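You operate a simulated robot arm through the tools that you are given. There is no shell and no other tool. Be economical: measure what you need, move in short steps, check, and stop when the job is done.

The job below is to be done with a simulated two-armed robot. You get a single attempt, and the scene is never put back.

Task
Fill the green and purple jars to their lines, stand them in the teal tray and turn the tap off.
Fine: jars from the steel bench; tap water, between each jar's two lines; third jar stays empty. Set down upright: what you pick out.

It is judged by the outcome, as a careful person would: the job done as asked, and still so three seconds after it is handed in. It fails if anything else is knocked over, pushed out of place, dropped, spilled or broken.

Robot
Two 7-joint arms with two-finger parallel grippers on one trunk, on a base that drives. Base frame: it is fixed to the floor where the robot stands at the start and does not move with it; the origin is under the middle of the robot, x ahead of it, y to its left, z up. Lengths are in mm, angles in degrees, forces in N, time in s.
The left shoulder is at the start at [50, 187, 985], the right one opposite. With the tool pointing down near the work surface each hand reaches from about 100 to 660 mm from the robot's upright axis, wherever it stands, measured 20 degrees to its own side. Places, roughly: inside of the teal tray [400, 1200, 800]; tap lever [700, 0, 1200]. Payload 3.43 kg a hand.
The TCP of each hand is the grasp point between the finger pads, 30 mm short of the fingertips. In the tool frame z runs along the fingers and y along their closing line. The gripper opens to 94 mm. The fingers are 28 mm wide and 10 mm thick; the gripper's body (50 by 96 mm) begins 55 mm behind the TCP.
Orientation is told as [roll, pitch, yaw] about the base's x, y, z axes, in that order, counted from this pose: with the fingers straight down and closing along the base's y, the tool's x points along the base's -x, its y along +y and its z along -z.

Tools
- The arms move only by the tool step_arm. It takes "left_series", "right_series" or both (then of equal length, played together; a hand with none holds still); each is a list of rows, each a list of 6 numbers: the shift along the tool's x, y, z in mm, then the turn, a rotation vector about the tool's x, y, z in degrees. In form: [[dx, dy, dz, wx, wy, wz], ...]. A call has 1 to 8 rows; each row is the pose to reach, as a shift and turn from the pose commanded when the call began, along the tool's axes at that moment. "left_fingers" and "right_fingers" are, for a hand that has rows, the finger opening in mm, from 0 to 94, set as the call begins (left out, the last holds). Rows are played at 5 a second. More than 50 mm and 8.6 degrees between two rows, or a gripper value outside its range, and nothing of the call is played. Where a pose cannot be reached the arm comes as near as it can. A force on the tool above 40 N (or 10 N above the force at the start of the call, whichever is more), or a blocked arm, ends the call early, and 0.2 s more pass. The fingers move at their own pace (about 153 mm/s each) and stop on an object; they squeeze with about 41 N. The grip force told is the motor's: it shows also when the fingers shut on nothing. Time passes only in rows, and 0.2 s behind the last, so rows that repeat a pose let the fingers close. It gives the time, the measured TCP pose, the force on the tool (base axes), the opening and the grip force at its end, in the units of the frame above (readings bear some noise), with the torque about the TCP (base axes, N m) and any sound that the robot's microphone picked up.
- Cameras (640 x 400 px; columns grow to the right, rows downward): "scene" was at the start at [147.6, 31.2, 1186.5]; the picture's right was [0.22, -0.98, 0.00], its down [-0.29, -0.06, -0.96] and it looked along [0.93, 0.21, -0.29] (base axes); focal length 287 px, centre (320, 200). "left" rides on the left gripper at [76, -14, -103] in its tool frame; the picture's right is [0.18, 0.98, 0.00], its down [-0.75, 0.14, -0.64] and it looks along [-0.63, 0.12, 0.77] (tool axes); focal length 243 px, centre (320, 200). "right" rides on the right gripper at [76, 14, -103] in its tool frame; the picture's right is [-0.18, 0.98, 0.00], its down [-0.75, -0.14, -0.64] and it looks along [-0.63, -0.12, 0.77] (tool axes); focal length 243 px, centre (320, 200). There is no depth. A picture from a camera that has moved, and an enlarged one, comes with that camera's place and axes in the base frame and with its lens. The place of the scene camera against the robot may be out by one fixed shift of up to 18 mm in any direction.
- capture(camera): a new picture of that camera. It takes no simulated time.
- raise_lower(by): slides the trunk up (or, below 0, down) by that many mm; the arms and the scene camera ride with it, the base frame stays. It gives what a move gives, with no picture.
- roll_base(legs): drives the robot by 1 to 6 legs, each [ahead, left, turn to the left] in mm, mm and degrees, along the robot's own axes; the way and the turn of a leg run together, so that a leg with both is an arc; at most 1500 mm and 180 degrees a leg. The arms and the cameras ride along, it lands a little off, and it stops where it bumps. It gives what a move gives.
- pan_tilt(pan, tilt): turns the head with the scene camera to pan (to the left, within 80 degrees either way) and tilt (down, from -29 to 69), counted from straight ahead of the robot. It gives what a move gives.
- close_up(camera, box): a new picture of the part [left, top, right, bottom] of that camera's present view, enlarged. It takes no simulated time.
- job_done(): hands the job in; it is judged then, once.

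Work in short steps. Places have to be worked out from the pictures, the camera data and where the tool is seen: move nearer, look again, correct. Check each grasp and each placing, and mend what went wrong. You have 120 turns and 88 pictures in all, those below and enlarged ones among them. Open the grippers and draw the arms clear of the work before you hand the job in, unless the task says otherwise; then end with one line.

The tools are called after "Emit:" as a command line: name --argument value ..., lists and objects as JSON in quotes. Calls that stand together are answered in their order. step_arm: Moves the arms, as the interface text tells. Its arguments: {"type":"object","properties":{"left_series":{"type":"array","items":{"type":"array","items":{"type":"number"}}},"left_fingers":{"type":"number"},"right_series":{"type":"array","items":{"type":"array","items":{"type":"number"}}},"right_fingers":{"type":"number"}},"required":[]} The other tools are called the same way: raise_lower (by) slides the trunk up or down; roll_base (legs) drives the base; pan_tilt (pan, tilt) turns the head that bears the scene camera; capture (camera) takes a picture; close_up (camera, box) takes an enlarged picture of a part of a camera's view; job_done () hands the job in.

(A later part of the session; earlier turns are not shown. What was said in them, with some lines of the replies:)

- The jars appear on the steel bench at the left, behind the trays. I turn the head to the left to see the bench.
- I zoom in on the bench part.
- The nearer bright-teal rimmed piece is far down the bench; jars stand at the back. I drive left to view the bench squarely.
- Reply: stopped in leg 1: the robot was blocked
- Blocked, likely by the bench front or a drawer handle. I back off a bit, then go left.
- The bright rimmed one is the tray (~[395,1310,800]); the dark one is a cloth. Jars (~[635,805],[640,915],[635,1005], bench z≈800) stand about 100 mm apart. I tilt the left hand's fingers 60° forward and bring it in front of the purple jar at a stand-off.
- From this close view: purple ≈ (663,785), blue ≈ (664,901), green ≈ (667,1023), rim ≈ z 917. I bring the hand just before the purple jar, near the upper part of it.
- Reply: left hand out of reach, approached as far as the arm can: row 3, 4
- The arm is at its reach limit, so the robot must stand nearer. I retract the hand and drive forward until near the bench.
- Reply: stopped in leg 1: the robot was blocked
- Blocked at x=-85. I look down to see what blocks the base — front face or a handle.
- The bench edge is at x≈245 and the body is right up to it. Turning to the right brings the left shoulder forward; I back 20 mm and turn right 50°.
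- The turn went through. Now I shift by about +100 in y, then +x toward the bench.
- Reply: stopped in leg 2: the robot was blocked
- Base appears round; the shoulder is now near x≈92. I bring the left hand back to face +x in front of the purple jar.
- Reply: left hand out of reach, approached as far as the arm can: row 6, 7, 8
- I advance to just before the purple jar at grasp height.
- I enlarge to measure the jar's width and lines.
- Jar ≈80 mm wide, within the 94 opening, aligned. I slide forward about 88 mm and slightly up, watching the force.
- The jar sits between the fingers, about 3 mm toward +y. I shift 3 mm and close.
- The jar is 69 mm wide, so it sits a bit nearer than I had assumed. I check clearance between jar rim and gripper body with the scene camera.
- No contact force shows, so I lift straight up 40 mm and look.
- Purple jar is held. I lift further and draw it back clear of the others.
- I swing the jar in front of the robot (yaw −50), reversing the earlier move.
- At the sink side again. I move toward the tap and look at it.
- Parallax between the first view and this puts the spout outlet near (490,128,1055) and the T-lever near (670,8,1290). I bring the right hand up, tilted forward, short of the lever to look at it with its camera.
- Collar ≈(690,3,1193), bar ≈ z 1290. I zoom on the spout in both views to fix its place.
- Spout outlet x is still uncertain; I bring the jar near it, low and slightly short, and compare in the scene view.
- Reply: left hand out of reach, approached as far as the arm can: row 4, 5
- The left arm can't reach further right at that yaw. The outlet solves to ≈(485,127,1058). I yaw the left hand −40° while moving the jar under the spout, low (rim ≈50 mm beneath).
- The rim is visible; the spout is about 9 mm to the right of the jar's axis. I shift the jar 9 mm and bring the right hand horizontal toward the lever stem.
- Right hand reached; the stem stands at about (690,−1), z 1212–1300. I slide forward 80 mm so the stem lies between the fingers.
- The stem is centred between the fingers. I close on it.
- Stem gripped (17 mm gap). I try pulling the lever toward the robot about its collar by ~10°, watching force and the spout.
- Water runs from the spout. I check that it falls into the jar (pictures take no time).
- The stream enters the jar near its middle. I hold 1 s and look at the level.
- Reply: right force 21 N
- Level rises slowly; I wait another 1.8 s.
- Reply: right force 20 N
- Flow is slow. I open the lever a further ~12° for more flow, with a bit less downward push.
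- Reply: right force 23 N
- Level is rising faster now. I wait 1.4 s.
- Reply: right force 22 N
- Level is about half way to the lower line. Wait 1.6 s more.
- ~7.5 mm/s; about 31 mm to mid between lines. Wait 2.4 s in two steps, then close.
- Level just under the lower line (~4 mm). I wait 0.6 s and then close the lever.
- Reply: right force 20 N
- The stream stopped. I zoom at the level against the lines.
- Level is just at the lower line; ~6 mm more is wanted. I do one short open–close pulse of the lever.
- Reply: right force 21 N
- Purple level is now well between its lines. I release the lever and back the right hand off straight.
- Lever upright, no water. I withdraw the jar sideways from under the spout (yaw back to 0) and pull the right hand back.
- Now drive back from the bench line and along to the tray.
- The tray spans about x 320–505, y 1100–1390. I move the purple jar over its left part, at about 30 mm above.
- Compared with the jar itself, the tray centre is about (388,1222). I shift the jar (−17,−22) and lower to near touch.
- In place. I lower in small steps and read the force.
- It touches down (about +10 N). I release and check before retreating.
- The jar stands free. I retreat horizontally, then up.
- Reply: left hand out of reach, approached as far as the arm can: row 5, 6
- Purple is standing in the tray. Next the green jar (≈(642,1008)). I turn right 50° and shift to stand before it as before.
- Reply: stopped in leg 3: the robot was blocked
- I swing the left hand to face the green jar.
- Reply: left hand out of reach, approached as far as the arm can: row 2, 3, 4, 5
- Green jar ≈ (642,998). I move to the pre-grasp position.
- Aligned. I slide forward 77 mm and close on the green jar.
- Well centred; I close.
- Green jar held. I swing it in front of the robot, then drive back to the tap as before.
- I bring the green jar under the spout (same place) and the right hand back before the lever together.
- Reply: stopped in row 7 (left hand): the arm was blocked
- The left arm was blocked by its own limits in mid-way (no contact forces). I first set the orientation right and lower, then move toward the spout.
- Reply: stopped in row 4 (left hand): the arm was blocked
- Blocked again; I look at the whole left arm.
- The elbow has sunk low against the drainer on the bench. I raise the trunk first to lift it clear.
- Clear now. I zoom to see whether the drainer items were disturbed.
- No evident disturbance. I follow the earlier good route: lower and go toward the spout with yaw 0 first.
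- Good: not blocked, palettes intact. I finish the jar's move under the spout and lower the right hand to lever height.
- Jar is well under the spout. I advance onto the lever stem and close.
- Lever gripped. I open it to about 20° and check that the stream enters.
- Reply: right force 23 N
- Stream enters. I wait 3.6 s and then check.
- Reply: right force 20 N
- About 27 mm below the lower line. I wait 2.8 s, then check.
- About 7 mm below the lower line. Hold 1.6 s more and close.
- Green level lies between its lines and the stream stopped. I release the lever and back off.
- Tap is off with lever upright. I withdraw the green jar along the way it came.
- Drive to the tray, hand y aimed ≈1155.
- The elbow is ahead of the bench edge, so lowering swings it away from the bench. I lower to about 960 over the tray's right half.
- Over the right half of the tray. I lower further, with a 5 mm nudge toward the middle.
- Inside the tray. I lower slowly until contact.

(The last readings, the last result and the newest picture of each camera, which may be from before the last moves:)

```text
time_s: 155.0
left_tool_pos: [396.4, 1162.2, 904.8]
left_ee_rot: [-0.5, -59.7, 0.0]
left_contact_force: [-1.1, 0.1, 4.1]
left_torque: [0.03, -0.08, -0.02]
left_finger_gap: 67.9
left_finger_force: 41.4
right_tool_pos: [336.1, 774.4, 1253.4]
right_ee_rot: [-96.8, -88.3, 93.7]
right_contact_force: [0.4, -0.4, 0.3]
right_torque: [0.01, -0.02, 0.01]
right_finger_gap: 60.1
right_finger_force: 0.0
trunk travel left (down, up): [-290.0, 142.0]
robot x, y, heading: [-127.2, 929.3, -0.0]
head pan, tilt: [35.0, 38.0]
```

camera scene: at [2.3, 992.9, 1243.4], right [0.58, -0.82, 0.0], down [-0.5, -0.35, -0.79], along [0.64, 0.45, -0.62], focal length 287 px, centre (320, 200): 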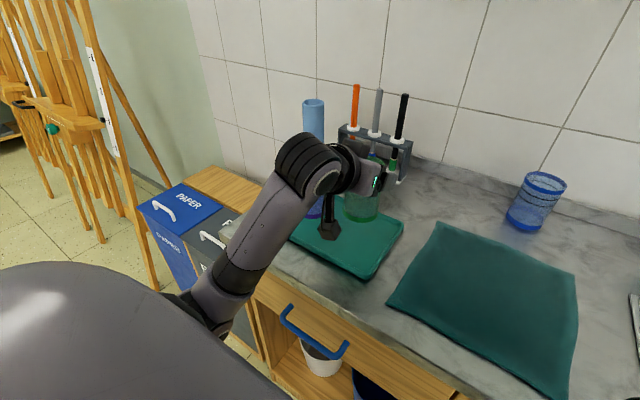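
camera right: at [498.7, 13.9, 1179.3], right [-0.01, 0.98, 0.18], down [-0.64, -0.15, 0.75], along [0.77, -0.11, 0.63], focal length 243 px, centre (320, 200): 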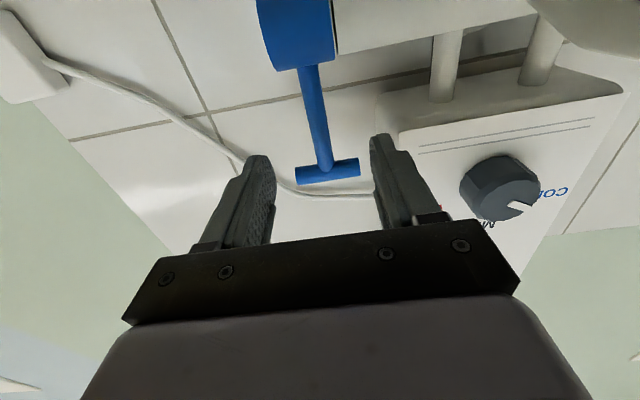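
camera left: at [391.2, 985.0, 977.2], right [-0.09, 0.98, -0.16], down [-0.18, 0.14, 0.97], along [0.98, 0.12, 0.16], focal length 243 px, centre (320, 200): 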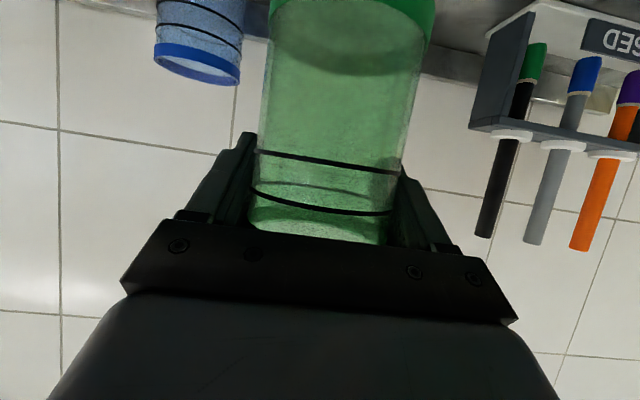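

Contact made. Release, and retreat horizontally then up.

Emit:
step_arm --left_series '[[0, 0, 0, 0, 0, 0], [0, 0, 0, 0, 0, 0], [0, 0, 0, 0, 0, 0]]' --left_fingers 92

Emit:
step_arm --left_series '[[7.5, 0, -13, 0, 0, 0], [17.5, 0, -30.3, 0, 0, 0], [30, 0, -52, 0, 0, 0], [44, 0, -76, 0, 0, 0], [30, 0, -105, 0, 0, 0], [0, 0, -125, 0, 0, 0], [-35, 0, -145, 0, 0, 0], [-70, 0, -165, 0, 0, 0]]'

Emit:
capture --camera "scene"

```text
time_s: 155.8
left_tool_pos: [396.8, 1161.6, 903.3]
left_ee_rot: [-0.5, -59.4, -0.1]
left_contact_force: [0.5, 0.0, -0.1]
left_torque: [0.04, 0.05, -0.01]
left_finger_gap: 92.0
left_finger_force: 0.0
right_tool_pos: [336.3, 774.2, 1252.2]
right_ee_rot: [-95.7, -88.4, 92.8]
right_contact_force: [0.2, -0.2, -0.5]
right_torque: [-0.03, 0.02, -0.03]
right_finger_gap: 59.8
right_finger_force: 0.1
trunk travel left (down, up): [-290.0, 142.0]
robot x, y, heading: [-125.2, 929.2, 0.1]
head pan, tilt: [35.0, 38.0]
```

```text
time_s: 157.6
left_tool_pos: [294.1, 1163.8, 1047.7]
left_ee_rot: [-0.6, -59.3, -0.2]
left_contact_force: [0.1, -0.1, -0.3]
left_torque: [0.02, -0.01, 0.0]
left_finger_gap: 92.1
left_finger_force: 0.1
left hand out of reach, approached as far as the arm can: row 5, 6, 7, 8
right_tool_pos: [336.9, 775.4, 1254.4]
right_ee_rot: [-96.8, -88.3, 93.8]
right_contact_force: [-1.0, -0.1, 0.5]
right_torque: [0.01, 0.02, 0.03]
right_finger_gap: 59.9
right_finger_force: 0.0
trunk travel left (down, up): [-290.0, 142.0]
robot x, y, heading: [-125.3, 933.7, 0.0]
head pan, tilt: [35.0, 38.0]
```

```text
5 pictures are left
camera scene: at [1.6, 993.3, 1243.4], right [0.58, -0.82, 0.0], down [-0.5, -0.35, -0.79], along [0.64, 0.45, -0.62], focal length 287 px, centre (320, 200)
```

scene: 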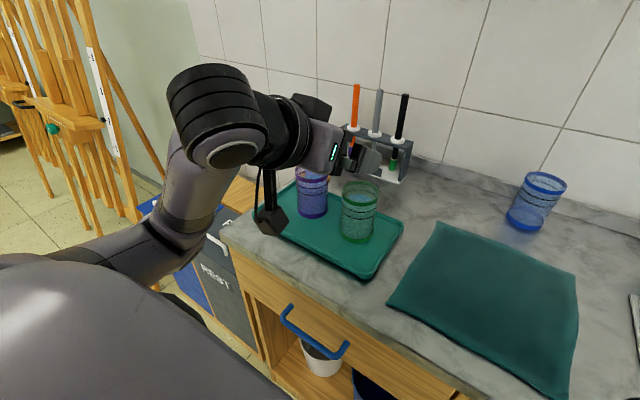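

Both stand in the tray. I back the robot away to clear the arms and check jars, drainer and tap.

Emit:
roll_base --legs '[[-200, 0, 0]]'

Emit:
close_up --camera "scene" --box '[260, 60, 500, 240]'

Emit:
pan_tilt --pan -25 --tilt 20

Emit:
capture --camera "scene"

```text
time_s: 159.2
left_tool_pos: [96.7, 1162.8, 1049.1]
left_ee_rot: [-0.5, -59.4, -0.3]
left_contact_force: [0.5, 0.0, 1.1]
left_torque: [0.02, 0.03, -0.01]
left_finger_gap: 91.8
left_finger_force: 0.1
right_tool_pos: [137.0, 773.2, 1253.8]
right_ee_rot: [-96.6, -88.3, 93.5]
right_contact_force: [-0.5, 0.0, 0.6]
right_torque: [0.01, 0.02, -0.03]
right_finger_gap: 60.0
right_finger_force: 0.0
trunk travel left (down, up): [-290.0, 142.0]
robot x, y, heading: [-322.6, 933.0, -0.1]
head pan, tilt: [35.0, 38.0]
```

```text
2.22 times, centred on (380, 150) of scene
camera zoom: at [-198.3, 992.3, 1243.5], right [0.57, -0.82, 0.0], down [-0.5, -0.35, -0.79], along [0.65, 0.45, -0.62], focal length 638 px, centre (187, 311)
```

zoom: 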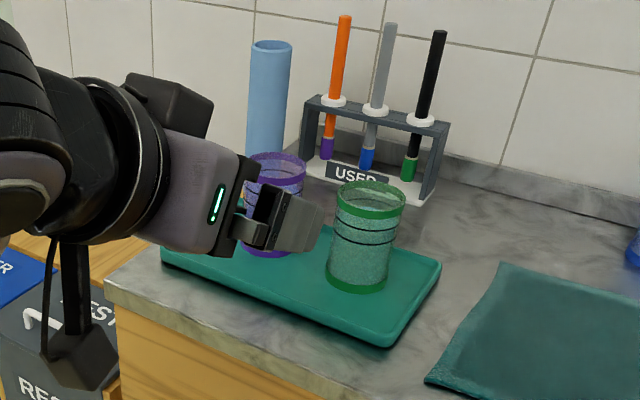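

```text
time_s: 160.5
left_tool_pos: [95.2, 1162.7, 1049.8]
left_ee_rot: [-0.5, -59.4, -0.2]
left_contact_force: [0.7, 0.5, -0.7]
left_torque: [0.0, -0.02, 0.0]
left_finger_gap: 92.0
left_finger_force: 0.0
right_tool_pos: [136.4, 773.3, 1253.6]
right_ee_rot: [-96.2, -88.2, 93.0]
right_contact_force: [-0.2, -0.2, 0.1]
right_torque: [-0.04, -0.04, 0.02]
right_finger_gap: 59.9
right_finger_force: 0.1
trunk travel left (down, up): [-290.0, 142.0]
robot x, y, heading: [-325.7, 932.7, -0.0]
head pan, tilt: [-25.0, 20.0]
```

```text
3 pictures are left
camera scene: at [-184.1, 903.5, 1271.8], right [-0.42, -0.91, 0.0], down [-0.31, 0.14, -0.94], along [0.85, -0.4, -0.34], focal length 287 px, centre (320, 200)
```

scene: 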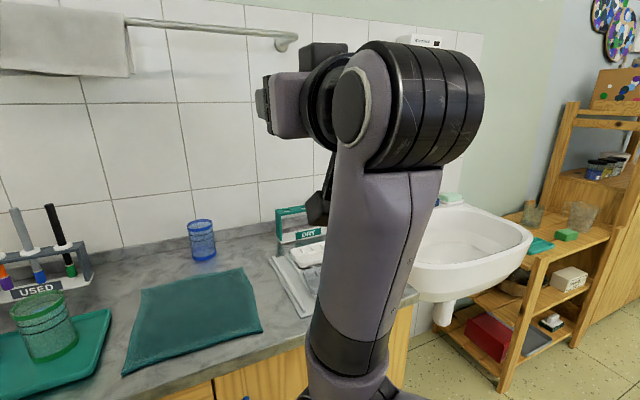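

Both jars stand upright in the tray, filled between their lines. The blue jar is still in place and empty, the lever is upright with no flow, and the arms are clear, so I hand the job in.

Emit:
job_done

```text
The job is handed in.
```

I filled the green and purple jars to between their lines and stood them upright in the teal tray; the tap is off, and the blue jar is still empty on the bench. While I was bringing the green jar to the tap, the left elbow dropped low over the drainer and the arm was blocked; in the later pictures the drainer and its palettes looked in place.
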